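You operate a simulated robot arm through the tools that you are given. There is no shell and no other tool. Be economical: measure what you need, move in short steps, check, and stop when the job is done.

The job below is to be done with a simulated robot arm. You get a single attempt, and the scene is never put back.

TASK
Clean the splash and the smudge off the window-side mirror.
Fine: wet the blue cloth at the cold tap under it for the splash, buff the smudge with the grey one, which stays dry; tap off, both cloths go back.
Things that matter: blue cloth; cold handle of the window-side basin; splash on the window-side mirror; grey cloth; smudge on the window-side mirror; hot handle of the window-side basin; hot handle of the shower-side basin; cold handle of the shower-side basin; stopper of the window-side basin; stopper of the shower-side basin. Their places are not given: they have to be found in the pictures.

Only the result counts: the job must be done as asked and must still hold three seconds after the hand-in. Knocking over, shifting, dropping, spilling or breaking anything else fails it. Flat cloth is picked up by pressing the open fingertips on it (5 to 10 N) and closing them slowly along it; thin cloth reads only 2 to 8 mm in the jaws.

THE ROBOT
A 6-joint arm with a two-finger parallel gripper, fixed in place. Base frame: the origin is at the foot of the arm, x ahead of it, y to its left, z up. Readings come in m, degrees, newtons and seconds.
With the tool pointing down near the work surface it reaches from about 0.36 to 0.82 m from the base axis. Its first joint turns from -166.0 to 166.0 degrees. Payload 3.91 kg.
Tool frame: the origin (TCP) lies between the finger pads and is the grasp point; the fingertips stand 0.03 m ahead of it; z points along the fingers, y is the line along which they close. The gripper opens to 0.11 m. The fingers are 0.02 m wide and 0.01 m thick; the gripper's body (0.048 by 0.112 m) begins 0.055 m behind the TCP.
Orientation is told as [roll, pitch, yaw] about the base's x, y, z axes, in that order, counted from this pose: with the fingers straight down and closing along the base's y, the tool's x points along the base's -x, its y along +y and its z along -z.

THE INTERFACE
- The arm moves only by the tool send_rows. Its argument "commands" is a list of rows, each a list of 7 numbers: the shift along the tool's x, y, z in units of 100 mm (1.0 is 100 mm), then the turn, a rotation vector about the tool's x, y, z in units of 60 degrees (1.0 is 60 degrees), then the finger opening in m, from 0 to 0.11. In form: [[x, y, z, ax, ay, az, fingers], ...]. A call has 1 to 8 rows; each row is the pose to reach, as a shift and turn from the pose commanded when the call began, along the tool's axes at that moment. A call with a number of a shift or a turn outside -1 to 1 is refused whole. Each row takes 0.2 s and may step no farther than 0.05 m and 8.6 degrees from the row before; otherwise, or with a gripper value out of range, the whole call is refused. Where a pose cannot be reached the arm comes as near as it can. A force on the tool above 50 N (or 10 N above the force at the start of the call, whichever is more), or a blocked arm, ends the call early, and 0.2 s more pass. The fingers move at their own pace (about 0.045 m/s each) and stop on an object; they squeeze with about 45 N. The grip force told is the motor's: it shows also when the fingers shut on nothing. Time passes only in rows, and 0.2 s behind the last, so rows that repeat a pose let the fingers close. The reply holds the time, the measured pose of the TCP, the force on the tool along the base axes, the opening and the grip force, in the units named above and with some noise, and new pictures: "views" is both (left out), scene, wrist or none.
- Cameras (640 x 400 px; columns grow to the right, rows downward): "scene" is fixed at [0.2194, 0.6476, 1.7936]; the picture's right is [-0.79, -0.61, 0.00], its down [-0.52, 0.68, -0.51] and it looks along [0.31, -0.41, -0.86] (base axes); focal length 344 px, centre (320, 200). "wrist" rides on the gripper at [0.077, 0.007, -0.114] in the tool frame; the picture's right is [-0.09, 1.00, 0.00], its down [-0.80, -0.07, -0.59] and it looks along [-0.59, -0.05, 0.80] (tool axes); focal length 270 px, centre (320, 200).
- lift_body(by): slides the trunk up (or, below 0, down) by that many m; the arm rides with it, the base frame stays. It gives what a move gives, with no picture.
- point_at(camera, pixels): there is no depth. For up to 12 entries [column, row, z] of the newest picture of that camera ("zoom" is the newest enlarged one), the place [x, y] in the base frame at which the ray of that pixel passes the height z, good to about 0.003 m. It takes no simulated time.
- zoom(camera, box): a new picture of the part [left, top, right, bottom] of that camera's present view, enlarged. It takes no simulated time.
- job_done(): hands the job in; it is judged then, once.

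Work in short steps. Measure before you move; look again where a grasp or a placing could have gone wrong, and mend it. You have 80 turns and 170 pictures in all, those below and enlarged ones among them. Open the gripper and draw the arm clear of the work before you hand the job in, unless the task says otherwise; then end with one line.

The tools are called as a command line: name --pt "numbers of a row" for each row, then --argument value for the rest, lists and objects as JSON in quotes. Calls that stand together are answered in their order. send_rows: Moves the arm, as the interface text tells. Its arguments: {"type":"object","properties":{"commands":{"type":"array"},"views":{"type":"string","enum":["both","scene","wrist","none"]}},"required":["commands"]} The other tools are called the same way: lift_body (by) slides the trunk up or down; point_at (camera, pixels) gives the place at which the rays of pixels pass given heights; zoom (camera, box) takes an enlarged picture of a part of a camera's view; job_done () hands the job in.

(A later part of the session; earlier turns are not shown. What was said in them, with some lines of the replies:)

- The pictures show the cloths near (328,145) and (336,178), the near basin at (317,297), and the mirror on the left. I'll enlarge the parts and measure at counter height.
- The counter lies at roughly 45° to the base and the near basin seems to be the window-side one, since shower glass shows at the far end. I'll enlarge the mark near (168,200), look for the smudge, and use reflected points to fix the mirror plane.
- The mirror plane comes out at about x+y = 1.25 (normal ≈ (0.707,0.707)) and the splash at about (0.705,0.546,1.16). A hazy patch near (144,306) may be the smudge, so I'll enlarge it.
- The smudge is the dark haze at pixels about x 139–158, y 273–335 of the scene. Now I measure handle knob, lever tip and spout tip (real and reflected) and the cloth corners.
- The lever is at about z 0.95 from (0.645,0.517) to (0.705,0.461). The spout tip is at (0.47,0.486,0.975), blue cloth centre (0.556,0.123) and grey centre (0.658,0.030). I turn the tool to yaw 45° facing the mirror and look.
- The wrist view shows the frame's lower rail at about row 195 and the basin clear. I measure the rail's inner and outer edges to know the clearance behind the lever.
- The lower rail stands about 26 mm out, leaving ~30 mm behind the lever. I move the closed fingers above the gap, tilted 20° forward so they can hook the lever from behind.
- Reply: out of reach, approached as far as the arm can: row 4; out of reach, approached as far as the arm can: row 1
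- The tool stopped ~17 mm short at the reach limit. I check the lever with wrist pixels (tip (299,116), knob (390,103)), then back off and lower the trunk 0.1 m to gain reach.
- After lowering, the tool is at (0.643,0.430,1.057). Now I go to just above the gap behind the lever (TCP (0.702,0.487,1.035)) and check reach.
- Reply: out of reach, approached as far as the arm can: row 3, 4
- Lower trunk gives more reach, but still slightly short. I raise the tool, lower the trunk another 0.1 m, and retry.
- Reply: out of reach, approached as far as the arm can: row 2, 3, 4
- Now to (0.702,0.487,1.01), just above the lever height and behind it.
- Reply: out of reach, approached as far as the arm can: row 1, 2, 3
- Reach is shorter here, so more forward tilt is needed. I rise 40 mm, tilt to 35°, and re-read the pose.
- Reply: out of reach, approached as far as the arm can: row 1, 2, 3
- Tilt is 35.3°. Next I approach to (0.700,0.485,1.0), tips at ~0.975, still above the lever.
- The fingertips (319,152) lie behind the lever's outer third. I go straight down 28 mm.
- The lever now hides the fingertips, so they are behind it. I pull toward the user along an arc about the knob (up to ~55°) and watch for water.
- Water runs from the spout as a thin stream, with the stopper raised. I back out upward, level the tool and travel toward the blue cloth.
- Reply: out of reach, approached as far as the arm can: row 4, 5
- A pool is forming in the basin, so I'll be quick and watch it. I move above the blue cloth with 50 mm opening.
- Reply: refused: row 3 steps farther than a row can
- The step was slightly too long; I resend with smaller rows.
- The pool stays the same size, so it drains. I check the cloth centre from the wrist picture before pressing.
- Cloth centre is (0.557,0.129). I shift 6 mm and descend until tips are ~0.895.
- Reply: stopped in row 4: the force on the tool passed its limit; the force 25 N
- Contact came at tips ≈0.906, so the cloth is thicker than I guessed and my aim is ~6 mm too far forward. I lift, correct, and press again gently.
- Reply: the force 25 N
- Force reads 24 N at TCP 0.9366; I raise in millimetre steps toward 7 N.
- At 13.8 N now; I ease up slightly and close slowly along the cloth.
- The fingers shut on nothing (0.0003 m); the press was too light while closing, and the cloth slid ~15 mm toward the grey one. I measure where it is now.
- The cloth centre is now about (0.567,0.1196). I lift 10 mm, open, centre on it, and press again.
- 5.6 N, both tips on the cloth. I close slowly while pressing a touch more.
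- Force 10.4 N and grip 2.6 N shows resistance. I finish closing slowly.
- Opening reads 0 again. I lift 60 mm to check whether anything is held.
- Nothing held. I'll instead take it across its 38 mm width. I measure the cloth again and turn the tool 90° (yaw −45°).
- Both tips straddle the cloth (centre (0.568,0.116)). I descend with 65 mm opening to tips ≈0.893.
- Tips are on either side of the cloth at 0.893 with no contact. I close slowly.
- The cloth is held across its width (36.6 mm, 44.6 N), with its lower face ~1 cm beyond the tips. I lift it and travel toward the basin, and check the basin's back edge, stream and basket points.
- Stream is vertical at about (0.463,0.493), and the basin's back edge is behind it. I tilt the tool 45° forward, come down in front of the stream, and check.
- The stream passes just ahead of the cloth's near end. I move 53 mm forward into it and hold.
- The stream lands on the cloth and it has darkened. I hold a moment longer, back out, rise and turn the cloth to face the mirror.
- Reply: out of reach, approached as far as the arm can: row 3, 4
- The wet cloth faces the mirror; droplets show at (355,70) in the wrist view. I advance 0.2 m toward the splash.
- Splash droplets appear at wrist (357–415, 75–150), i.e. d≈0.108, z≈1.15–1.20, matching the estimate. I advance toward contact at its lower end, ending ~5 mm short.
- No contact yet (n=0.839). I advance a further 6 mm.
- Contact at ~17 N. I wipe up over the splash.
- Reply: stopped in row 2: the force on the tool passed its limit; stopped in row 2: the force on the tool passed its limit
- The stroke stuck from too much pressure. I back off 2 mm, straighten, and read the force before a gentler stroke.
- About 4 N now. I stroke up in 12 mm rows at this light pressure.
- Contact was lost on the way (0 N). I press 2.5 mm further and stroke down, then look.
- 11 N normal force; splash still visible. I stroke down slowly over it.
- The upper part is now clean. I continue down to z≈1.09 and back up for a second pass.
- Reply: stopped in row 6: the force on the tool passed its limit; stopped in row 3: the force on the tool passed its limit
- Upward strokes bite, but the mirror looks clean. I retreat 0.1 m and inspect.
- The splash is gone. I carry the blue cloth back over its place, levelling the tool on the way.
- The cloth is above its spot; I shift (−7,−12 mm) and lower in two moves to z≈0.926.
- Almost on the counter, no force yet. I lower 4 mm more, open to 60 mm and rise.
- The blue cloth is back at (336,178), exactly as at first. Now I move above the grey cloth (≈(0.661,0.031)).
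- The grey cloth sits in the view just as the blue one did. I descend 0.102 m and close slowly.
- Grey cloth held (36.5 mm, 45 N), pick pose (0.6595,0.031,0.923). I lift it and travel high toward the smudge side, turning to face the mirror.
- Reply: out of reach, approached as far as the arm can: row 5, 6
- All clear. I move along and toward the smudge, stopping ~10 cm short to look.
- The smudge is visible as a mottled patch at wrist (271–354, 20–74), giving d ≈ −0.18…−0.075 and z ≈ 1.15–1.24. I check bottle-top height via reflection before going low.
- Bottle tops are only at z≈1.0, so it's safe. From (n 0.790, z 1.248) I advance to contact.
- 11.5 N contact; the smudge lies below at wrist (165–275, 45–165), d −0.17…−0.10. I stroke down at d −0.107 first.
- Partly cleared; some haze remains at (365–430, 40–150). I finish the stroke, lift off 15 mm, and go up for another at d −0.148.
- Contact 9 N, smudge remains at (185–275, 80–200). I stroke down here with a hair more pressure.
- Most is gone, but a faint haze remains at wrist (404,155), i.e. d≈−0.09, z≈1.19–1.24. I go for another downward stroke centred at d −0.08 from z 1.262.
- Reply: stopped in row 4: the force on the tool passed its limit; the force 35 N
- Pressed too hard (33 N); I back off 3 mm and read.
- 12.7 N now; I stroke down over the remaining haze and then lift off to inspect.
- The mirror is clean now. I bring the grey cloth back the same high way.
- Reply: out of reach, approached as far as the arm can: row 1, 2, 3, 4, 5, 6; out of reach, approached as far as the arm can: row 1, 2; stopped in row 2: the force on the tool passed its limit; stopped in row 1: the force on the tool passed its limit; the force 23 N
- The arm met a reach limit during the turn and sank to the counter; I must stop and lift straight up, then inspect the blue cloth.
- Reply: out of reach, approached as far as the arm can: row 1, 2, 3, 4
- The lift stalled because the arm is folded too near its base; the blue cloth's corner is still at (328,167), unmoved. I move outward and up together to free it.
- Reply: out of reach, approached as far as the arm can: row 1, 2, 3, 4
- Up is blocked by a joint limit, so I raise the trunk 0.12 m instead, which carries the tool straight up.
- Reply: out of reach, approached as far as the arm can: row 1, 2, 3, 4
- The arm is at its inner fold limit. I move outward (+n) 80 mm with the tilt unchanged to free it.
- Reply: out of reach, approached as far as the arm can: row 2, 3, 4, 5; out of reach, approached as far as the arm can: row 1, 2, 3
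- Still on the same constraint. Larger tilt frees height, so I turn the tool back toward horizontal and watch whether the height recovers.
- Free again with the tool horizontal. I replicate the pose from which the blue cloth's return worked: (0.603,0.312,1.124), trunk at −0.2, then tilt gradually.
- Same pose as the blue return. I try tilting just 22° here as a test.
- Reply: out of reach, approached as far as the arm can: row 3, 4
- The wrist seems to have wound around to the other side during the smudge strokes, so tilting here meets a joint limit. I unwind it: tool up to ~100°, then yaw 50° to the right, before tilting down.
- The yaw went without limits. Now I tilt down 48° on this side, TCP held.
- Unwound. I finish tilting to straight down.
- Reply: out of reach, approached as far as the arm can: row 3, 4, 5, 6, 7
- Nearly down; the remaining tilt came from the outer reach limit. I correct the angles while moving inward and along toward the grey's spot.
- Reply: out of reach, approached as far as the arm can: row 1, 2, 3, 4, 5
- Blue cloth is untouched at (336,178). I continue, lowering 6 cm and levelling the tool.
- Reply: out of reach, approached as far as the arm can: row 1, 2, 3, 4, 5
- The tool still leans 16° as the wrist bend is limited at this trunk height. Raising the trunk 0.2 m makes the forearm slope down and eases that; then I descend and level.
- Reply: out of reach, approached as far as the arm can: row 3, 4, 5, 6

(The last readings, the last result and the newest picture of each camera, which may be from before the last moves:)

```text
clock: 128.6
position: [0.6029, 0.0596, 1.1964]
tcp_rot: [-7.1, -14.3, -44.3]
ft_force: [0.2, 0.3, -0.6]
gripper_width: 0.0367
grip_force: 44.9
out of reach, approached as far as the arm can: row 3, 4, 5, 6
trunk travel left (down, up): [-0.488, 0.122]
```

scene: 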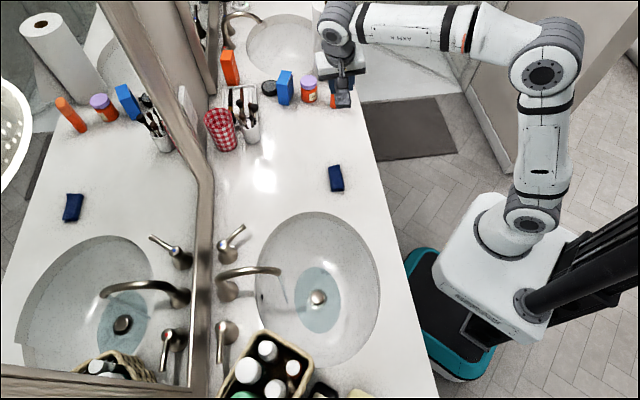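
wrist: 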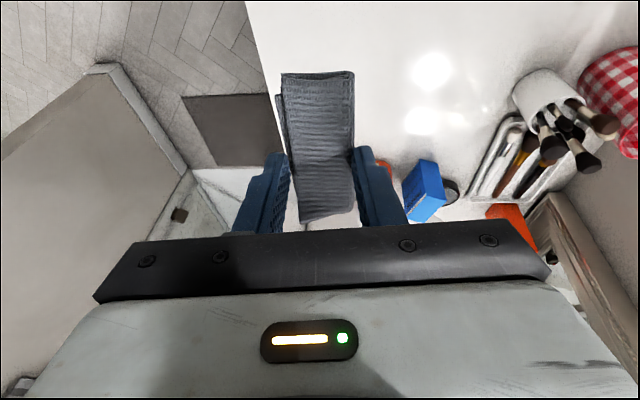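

The lean stays the same, so it's a forearm-roll limit: the wrist bend changed sign when the horizontal tool crossed the arm's plane. To undo it, I must pass the tool straight through alignment with the forearm. First I yaw the tool to the arm's own azimuth.

send_rows --pt "0 0 0 0 0 0.13 0" --pt "0 0 0 0 0 0.26 0" --pt "0 0 0 0 0 0.39 0" --pt "0 0 0 0 0 0.52 0" --pt "0 0 0 0 0 0.667 0" --pt "0 0 0 0 0 0.667 0" --views "none"

send_rows --pt "0 0.07 0 -0.12 0 0 0" --pt "0 0.14 0 -0.24 0 0 0" --pt "0 0.21 0 -0.36 0 0 0" --pt "0 0.28 0 -0.48 0 0 0" --pt "0 0.35 0 -0.6 0 0 0" --pt "0 0.42 0 -0.72 0 0 0" --pt "0 0.5 0 -0.84 0 0 0" --views "scene"

```text
refused: row 5 steps farther than a row can; nothing moved
```

```text
clock: 130.2
position: [0.593, 0.1883, 1.139]
tcp_rot: [39.2, -21.8, -50.3]
ft_force: [-0.4, -1.3, -0.2]
gripper_width: 0.0365
grip_force: 45.0
out of reach, approached as far as the arm can: row 1, 2, 3, 4, 5, 6, 7
trunk travel left (down, up): [-0.488, 0.122]
5 turns are left
```

scene: 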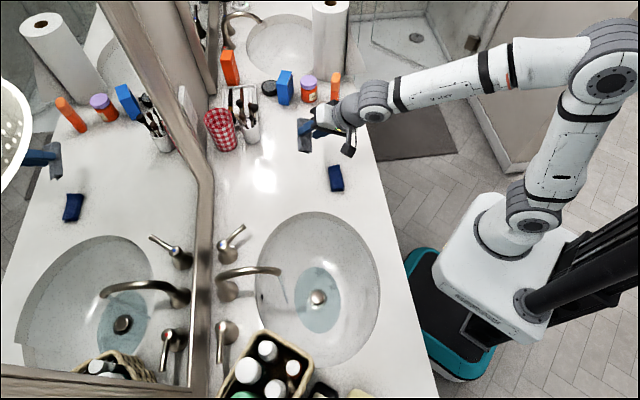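

I have 5 turns left, so I accept a slight lean: I bring the tool back down over the grey's spot now.

send_rows --pt "-0.14 -0.14 0.07 0.12 0 0 0" --pt "-0.28 -0.28 0.14 0.24 0 0 0" --pt "-0.42 -0.42 0.2 0.36 0 0 0" --pt "-0.56 -0.56 0.27 0.48 0 0 0" --pt "-0.7 -0.7 0.34 0.6 0 0 0" --pt "-0.85 -0.85 0.4 0.72 0 0 0" --pt "-0.99 -1 0.47 0.8 0 0 0" --views "none"

send_rows --pt "-0.02 0.02 0.2 0 0 0 0" --pt "-0.03 0.04 0.4 0 0 0 0" --pt "-0.05 0.08 0.6 0 0 0 0" --pt "-0.05 0.08 0.6 0 0 0 0"

```text
clock: 131.8
position: [0.6374, 0.0583, 1.0843]
tcp_rot: [-9.0, -21.8, -50.3]
ft_force: [0.7, -0.3, 0.2]
gripper_width: 0.0364
grip_force: 45.2
trunk travel left (down, up): [-0.488, 0.122]
```

```text
clock: 132.8
position: [0.6536, 0.0376, 1.0301]
tcp_rot: [-8.9, -21.8, -50.3]
ft_force: [-0.1, 0.0, 0.0]
gripper_width: 0.0365
grip_force: 44.3
trunk travel left (down, up): [-0.488, 0.122]
4 turns are left
```

scene: 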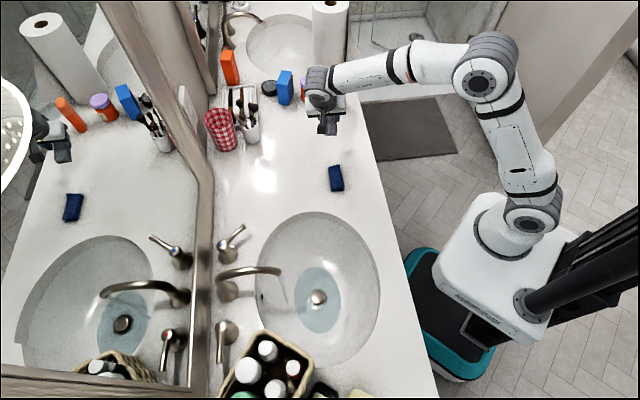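
wrist: 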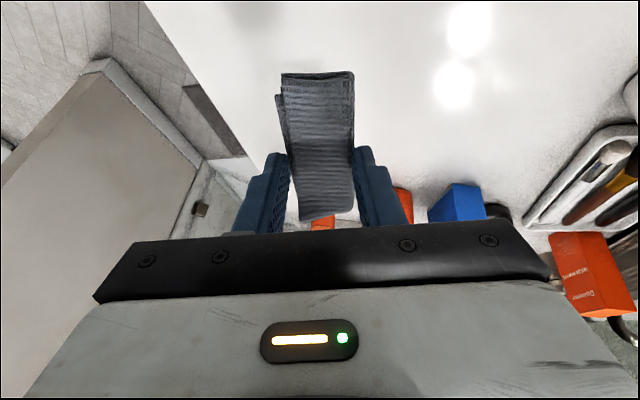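

All rows reached this time. I lower onto the grey's spot with the lean reduced, release, retract, and then travel toward the tap with closed fingers, turning the tool to yaw 45°.

send_rows --pt "0.08 0.04 0.2 0 0.06 -0.04 0" --pt "0.16 0.09 0.42 0 0.125 -0.09 0" --pt "0.24 0.13 0.62 0 0.125 -0.09 0" --pt "0.3 0.17 0.78 0 0.125 -0.09 0" --pt "0.32 0.18 0.84 0 0.125 -0.09 0" --pt "0.34 0.185 0.87 0 0.125 -0.09 0" --pt "0.34 0.185 0.87 0 0.125 -0.09 0" --views "none"

send_rows --pt "0 0 0 0 0 0 0.045" --pt "0 0 0 0 0 0 0.055" --pt "0 0 0 0 0 0 0.065" --pt "0 0 0 0 0 0 0.07" --pt "0 0 -0.2 0 0 0 0.07" --pt "0 0 -0.5 0 0 0 0.07" --pt "0 0 -0.8 0 0 0 0.07" --pt "0 0 -1 0 0 0 0.07" --views "wrist"

send_rows --pt "0.2 0.14 -0.15 0 0 0 0.04" --pt "0.4 0.28 -0.25 0 0 0 0.02" --pt "0.6 0.42 -0.33 0 0 0 0" --pt "0.83 0.57 -0.41 0 0 0 0" --views "none"

send_rows --pt "0.2 0.14 -0.1 0 0 0 0" --pt "0.4 0.28 -0.2 0 0 0 0" --pt "0.6 0.42 -0.3 0 0 0 0" --pt "0.83 0.57 -0.41 0 0 0 0" --views "none"

send_rows --pt "0.2 0.14 -0.1 0 0 0 0" --pt "0.4 0.28 -0.2 0 0 0 0" --pt "0.6 0.42 -0.3 0 0 0 0" --pt "0.75 0.5 -0.38 0 0 0 0" --views "none"

send_rows --pt "0 0 0 0 0 -0.13 0" --pt "0 0 0 0 0 -0.26 0" --pt "0 0 0 0 0 -0.39 0" --pt "0 0 0 0 0 -0.52 0" --pt "0 0 0 0 0 -0.65 0" --pt "0 0 0 0 0 -0.75 0" --views "none"

send_rows --pt "0 0 0 0 0 -0.13 0" --pt "0 0 0 0 0 -0.26 0" --pt "0 0 0 0 0 -0.39 0" --pt "0 0 0 0 0 -0.52 0" --pt "0 0 0 0 0 -0.65 0" --pt "0 0 0 0 0 -0.75 0" --pt "0 0 0 0 0 -0.75 0"

zoom --camera "scene" --box '[295, 110, 395, 210]'

point_at --camera "scene" --pixels '[[243, 227, 0.95], [222, 245, 0.95]]'

```text
clock: 134.3
position: [0.6585, 0.0404, 0.934]
tcp_rot: [-10.2, -13.5, -46.0]
ft_force: [-0.5, -0.2, -0.5]
gripper_width: 0.0365
grip_force: 45.2
trunk travel left (down, up): [-0.488, 0.122]
```

```text
clock: 136.2
position: [0.6541, 0.0708, 1.0312]
tcp_rot: [-10.3, -13.6, -46.1]
ft_force: [0.2, -0.5, -0.5]
gripper_width: 0.07
grip_force: 0.1
trunk travel left (down, up): [-0.488, 0.122]
```

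wrist: 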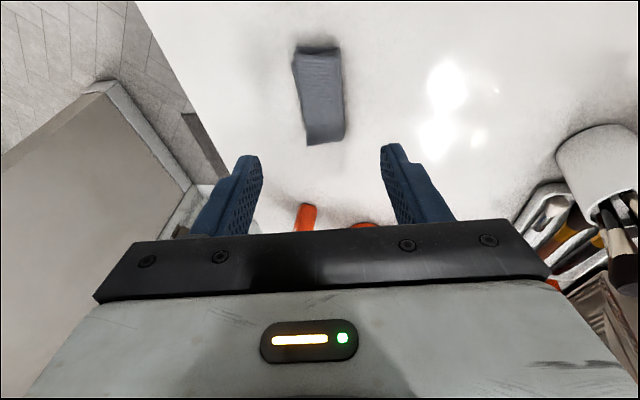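

```text
clock: 137.2
position: [0.6375, 0.1779, 1.0402]
tcp_rot: [-10.3, -13.5, -46.0]
ft_force: [0.4, -0.7, 0.8]
gripper_width: 0.0
grip_force: 15.7
trunk travel left (down, up): [-0.488, 0.122]
```

```text
clock: 138.2
position: [0.6252, 0.2829, 1.0504]
tcp_rot: [-10.4, -14.0, -45.9]
ft_force: [-0.5, -0.2, -0.8]
gripper_width: 0.0
grip_force: 37.7
trunk travel left (down, up): [-0.488, 0.122]
```

```text
clock: 139.2
position: [0.6117, 0.3774, 1.0607]
tcp_rot: [-10.4, -15.4, -45.5]
ft_force: [-0.1, 0.1, 0.3]
gripper_width: 0.0
grip_force: 38.0
out of reach, approached as far as the arm can: row 3, 4
trunk travel left (down, up): [-0.488, 0.122]
```

```text
clock: 140.6
position: [0.6126, 0.3734, 1.0583]
tcp_rot: [-18.2, -3.7, -1.3]
ft_force: [0.3, 0.0, 0.7]
gripper_width: 0.0001
grip_force: 37.8
out of reach, approached as far as the arm can: row 1, 2, 3, 4, 5, 6
trunk travel left (down, up): [-0.488, 0.122]
```

```text
clock: 142.2
position: [0.5931, 0.3783, 1.0499]
tcp_rot: [-16.7, 7.9, 34.8]
ft_force: [0.0, 0.1, 0.2]
gripper_width: 0.0001
grip_force: 38.0
out of reach, approached as far as the arm can: row 1, 2, 3, 4, 5, 6, 7
trunk travel left (down, up): [-0.488, 0.122]
```

scene: 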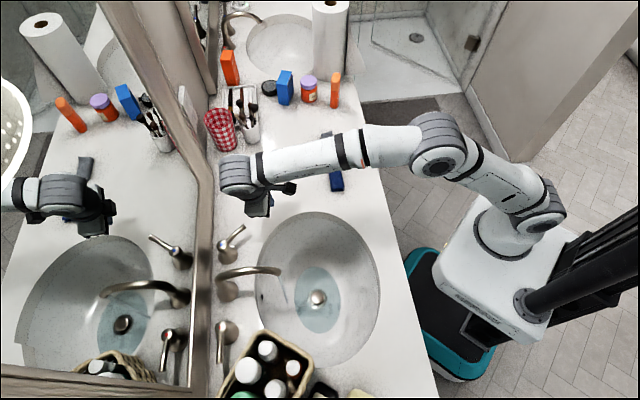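
wrist: 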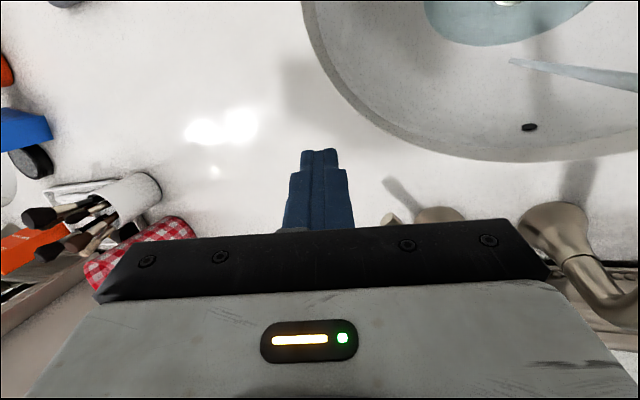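

```text
4.00 times, centred on (345, 160) of scene
```

zoom: 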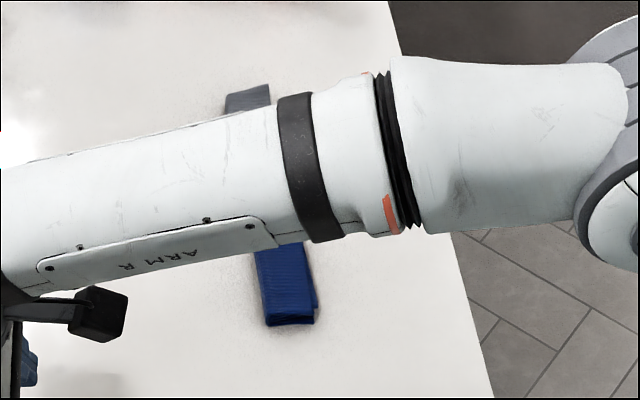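

```text
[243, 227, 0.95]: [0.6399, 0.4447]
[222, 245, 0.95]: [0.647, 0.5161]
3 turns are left
```

Grey lies flat at its place and the blue is at its own. I aim the tool along base +x tilted ~30° (a reachable side), lower the trunk for reach, and come beside the open lever (tip (0.640,0.445), pivot (0.647,0.516)) on its basin side.

send_rows --pt "0.02 -0.04 -0.14 -0.023 -0.073 0.094 0" --pt "0.04 -0.08 -0.27 -0.045 -0.147 0.188 0" --pt "0.06 -0.12 -0.41 -0.068 -0.22 0.282 0" --pt "0.08 -0.16 -0.54 -0.09 -0.294 0.376 0" --pt "0.1 -0.2 -0.68 -0.113 -0.367 0.47 0" --pt "0.12 -0.24 -0.81 -0.135 -0.44 0.565 0" --pt "0.137 -0.284 -0.949 -0.158 -0.515 0.659 0" --pt "0.137 -0.284 -0.949 -0.158 -0.515 0.659 0" --views "none"

lift_body --by -0.17

send_rows --pt "0 0.2 0 0 0 0 0" --pt "0 0.4 0 0 0 0 0" --pt "0 0.6 0 0 0 0 0" --pt "0 0.8 0 0 0 0 0" --pt "0 0.8 0 0 0 0 0"

zoom --camera "scene" --box '[190, 190, 310, 290]'

```text
clock: 143.9
position: [0.592, 0.3785, 1.1513]
tcp_rot: [0.5, -29.6, 0.1]
ft_force: [-0.4, -0.2, -0.4]
gripper_width: 0.0
grip_force: 37.8
trunk travel left (down, up): [-0.488, 0.122]
```

```text
clock: 145.9
position: [0.5919, 0.3783, 0.9814]
tcp_rot: [0.5, -29.6, 0.2]
ft_force: [0.3, 0.4, 0.6]
gripper_width: 0.0
grip_force: 38.0
trunk travel left (down, up): [-0.318, 0.292]
```

```text
clock: 147.1
position: [0.5912, 0.459, 0.9811]
tcp_rot: [0.4, -29.5, -0.1]
ft_force: [-0.3, 0.2, 0.6]
gripper_width: 0.0
grip_force: 37.9
trunk travel left (down, up): [-0.318, 0.292]
```

scene: 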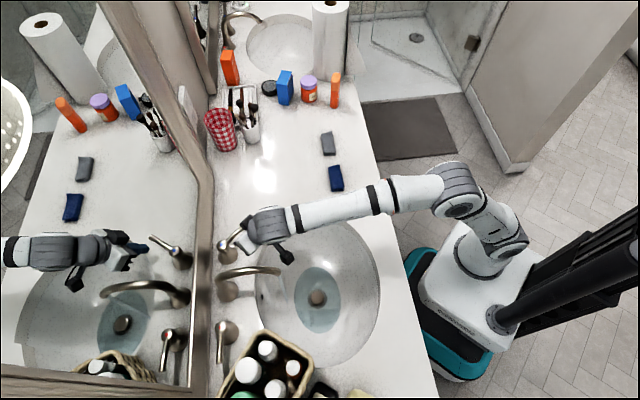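
wrist: 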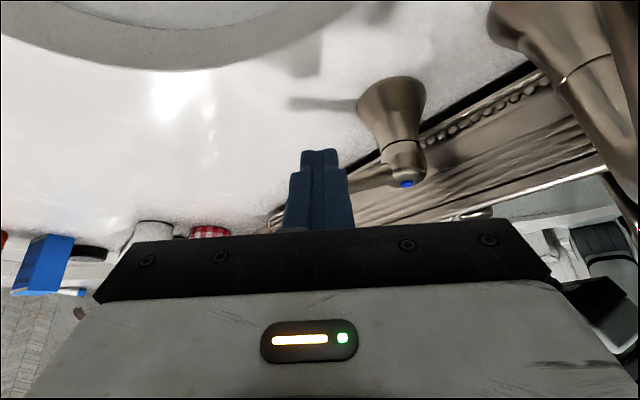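

```text
4.00 times, centred on (250, 240) of scene
2 turns are left
```

zoom: 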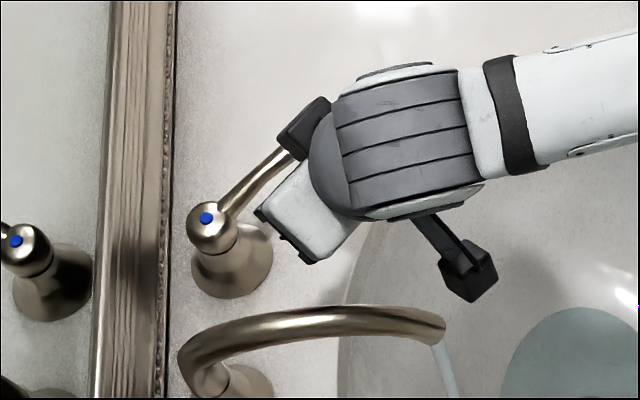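

Positioned beside the lever (tips at (0.606,0.459,0.955)). I lower 17 mm and push toward +x/+n to swing the lever back to its closed position, then look at the stream.

send_rows --pt "0.04 0 0.075 0 0 0 0" --pt "0.085 0 0.147 0 0 0 0" --pt "-0.088 0 0.247 0 0 0 0" --pt "-0.261 0 0.347 0 0 0 0" --pt "-0.391 0 0.422 0 0 0 0" --pt "-0.487 0 0.477 0 0 0 0" --pt "-0.556 0.03 0.517 0 0 0 0" --pt "-0.625 0.06 0.557 0 0 0 0" --views "none"

send_rows --pt "0 0 0 0 0 0 0" --pt "0 0 0 0 0 0 0"

zoom --camera "scene" --box '[190, 190, 340, 320]'

zoom --camera "scene" --box '[60, 200, 220, 340]'

```text
clock: 148.9
position: [0.6693, 0.4643, 0.9641]
tcp_rot: [0.1, -29.3, 0.0]
ft_force: [-34.2, -17.9, -4.6]
gripper_width: 0.0
grip_force: 37.8
trunk travel left (down, up): [-0.318, 0.292]
```

```text
clock: 149.5
position: [0.6707, 0.463, 0.9639]
tcp_rot: [0.3, -29.5, 0.1]
ft_force: [-42.0, -21.0, -11.0]
gripper_width: 0.0
grip_force: 37.5
trunk travel left (down, up): [-0.318, 0.292]
```

scene: 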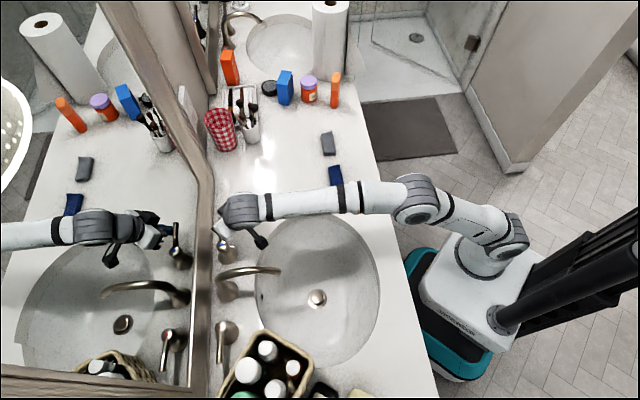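
wrist: 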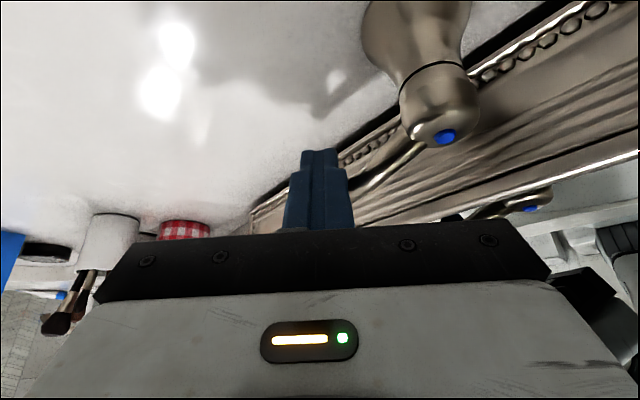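

```text
3.08 times, centred on (265, 255) of scene
```

zoom: 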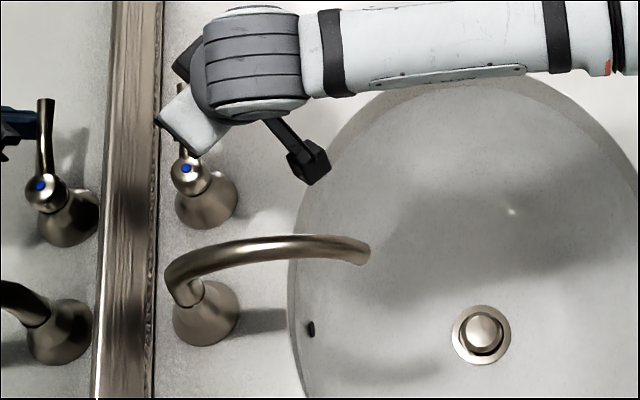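

```text
2.86 times, centred on (140, 270) of scene
1 turns are left
```

zoom: 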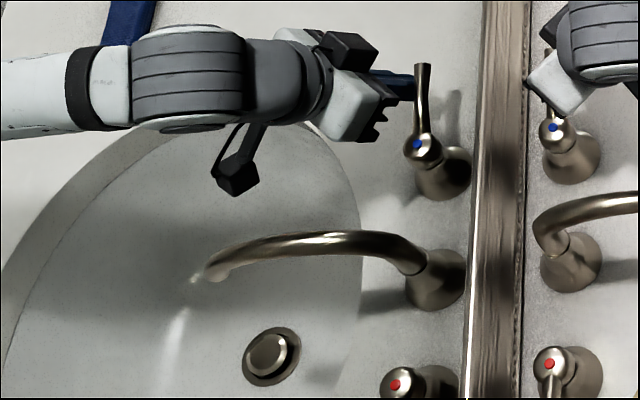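

The tap is off (no stream, lever back, basin drained), both cloths lie in place, and the mirror is clean. I draw the arm back and up, open the gripper, and hand in.

send_rows --pt "0.17 0 -0.1 0 0 0 0" --pt "0.346 0 -0.2 0 0 0 0" --pt "0.196 0 -0.46 0 0 0 0" --pt "0.046 0 -0.72 0 0 0 0" --pt "-0.104 0 -0.98 0 0 0 0" --views "none"

send_rows --pt "0 0 -0.3 0 0 0 0.02" --pt "0 0 -0.6 0 0 0 0.05" --pt "0 0 -0.8 0 0 0 0.08" --pt "0 0 -0.8 0 0 0 0.08" --pt "0 0 -0.8 0 0 0 0.08" --views "none"

job_done

```text
clock: 150.7
position: [0.6344, 0.4634, 1.0558]
tcp_rot: [0.6, -29.6, 0.1]
ft_force: [0.6, 0.2, -0.4]
gripper_width: 0.0002
grip_force: 37.6
trunk travel left (down, up): [-0.318, 0.292]
```

```text
clock: 151.9
position: [0.5951, 0.4634, 1.1234]
tcp_rot: [0.4, -29.6, 0.1]
ft_force: [-0.1, 0.6, 0.3]
gripper_width: 0.0799
grip_force: 0.1
trunk travel left (down, up): [-0.318, 0.292]
```

```text
The job is handed in.
```

The splash was wiped off with the wet blue cloth and the smudge buffed off with the dry grey one. The cold tap is off, both cloths are back in their places, and the job is handed in; on the way back the arm sank and pressed the grey cloth onto the counter beside the wet blue one, and I saw no contact between them.
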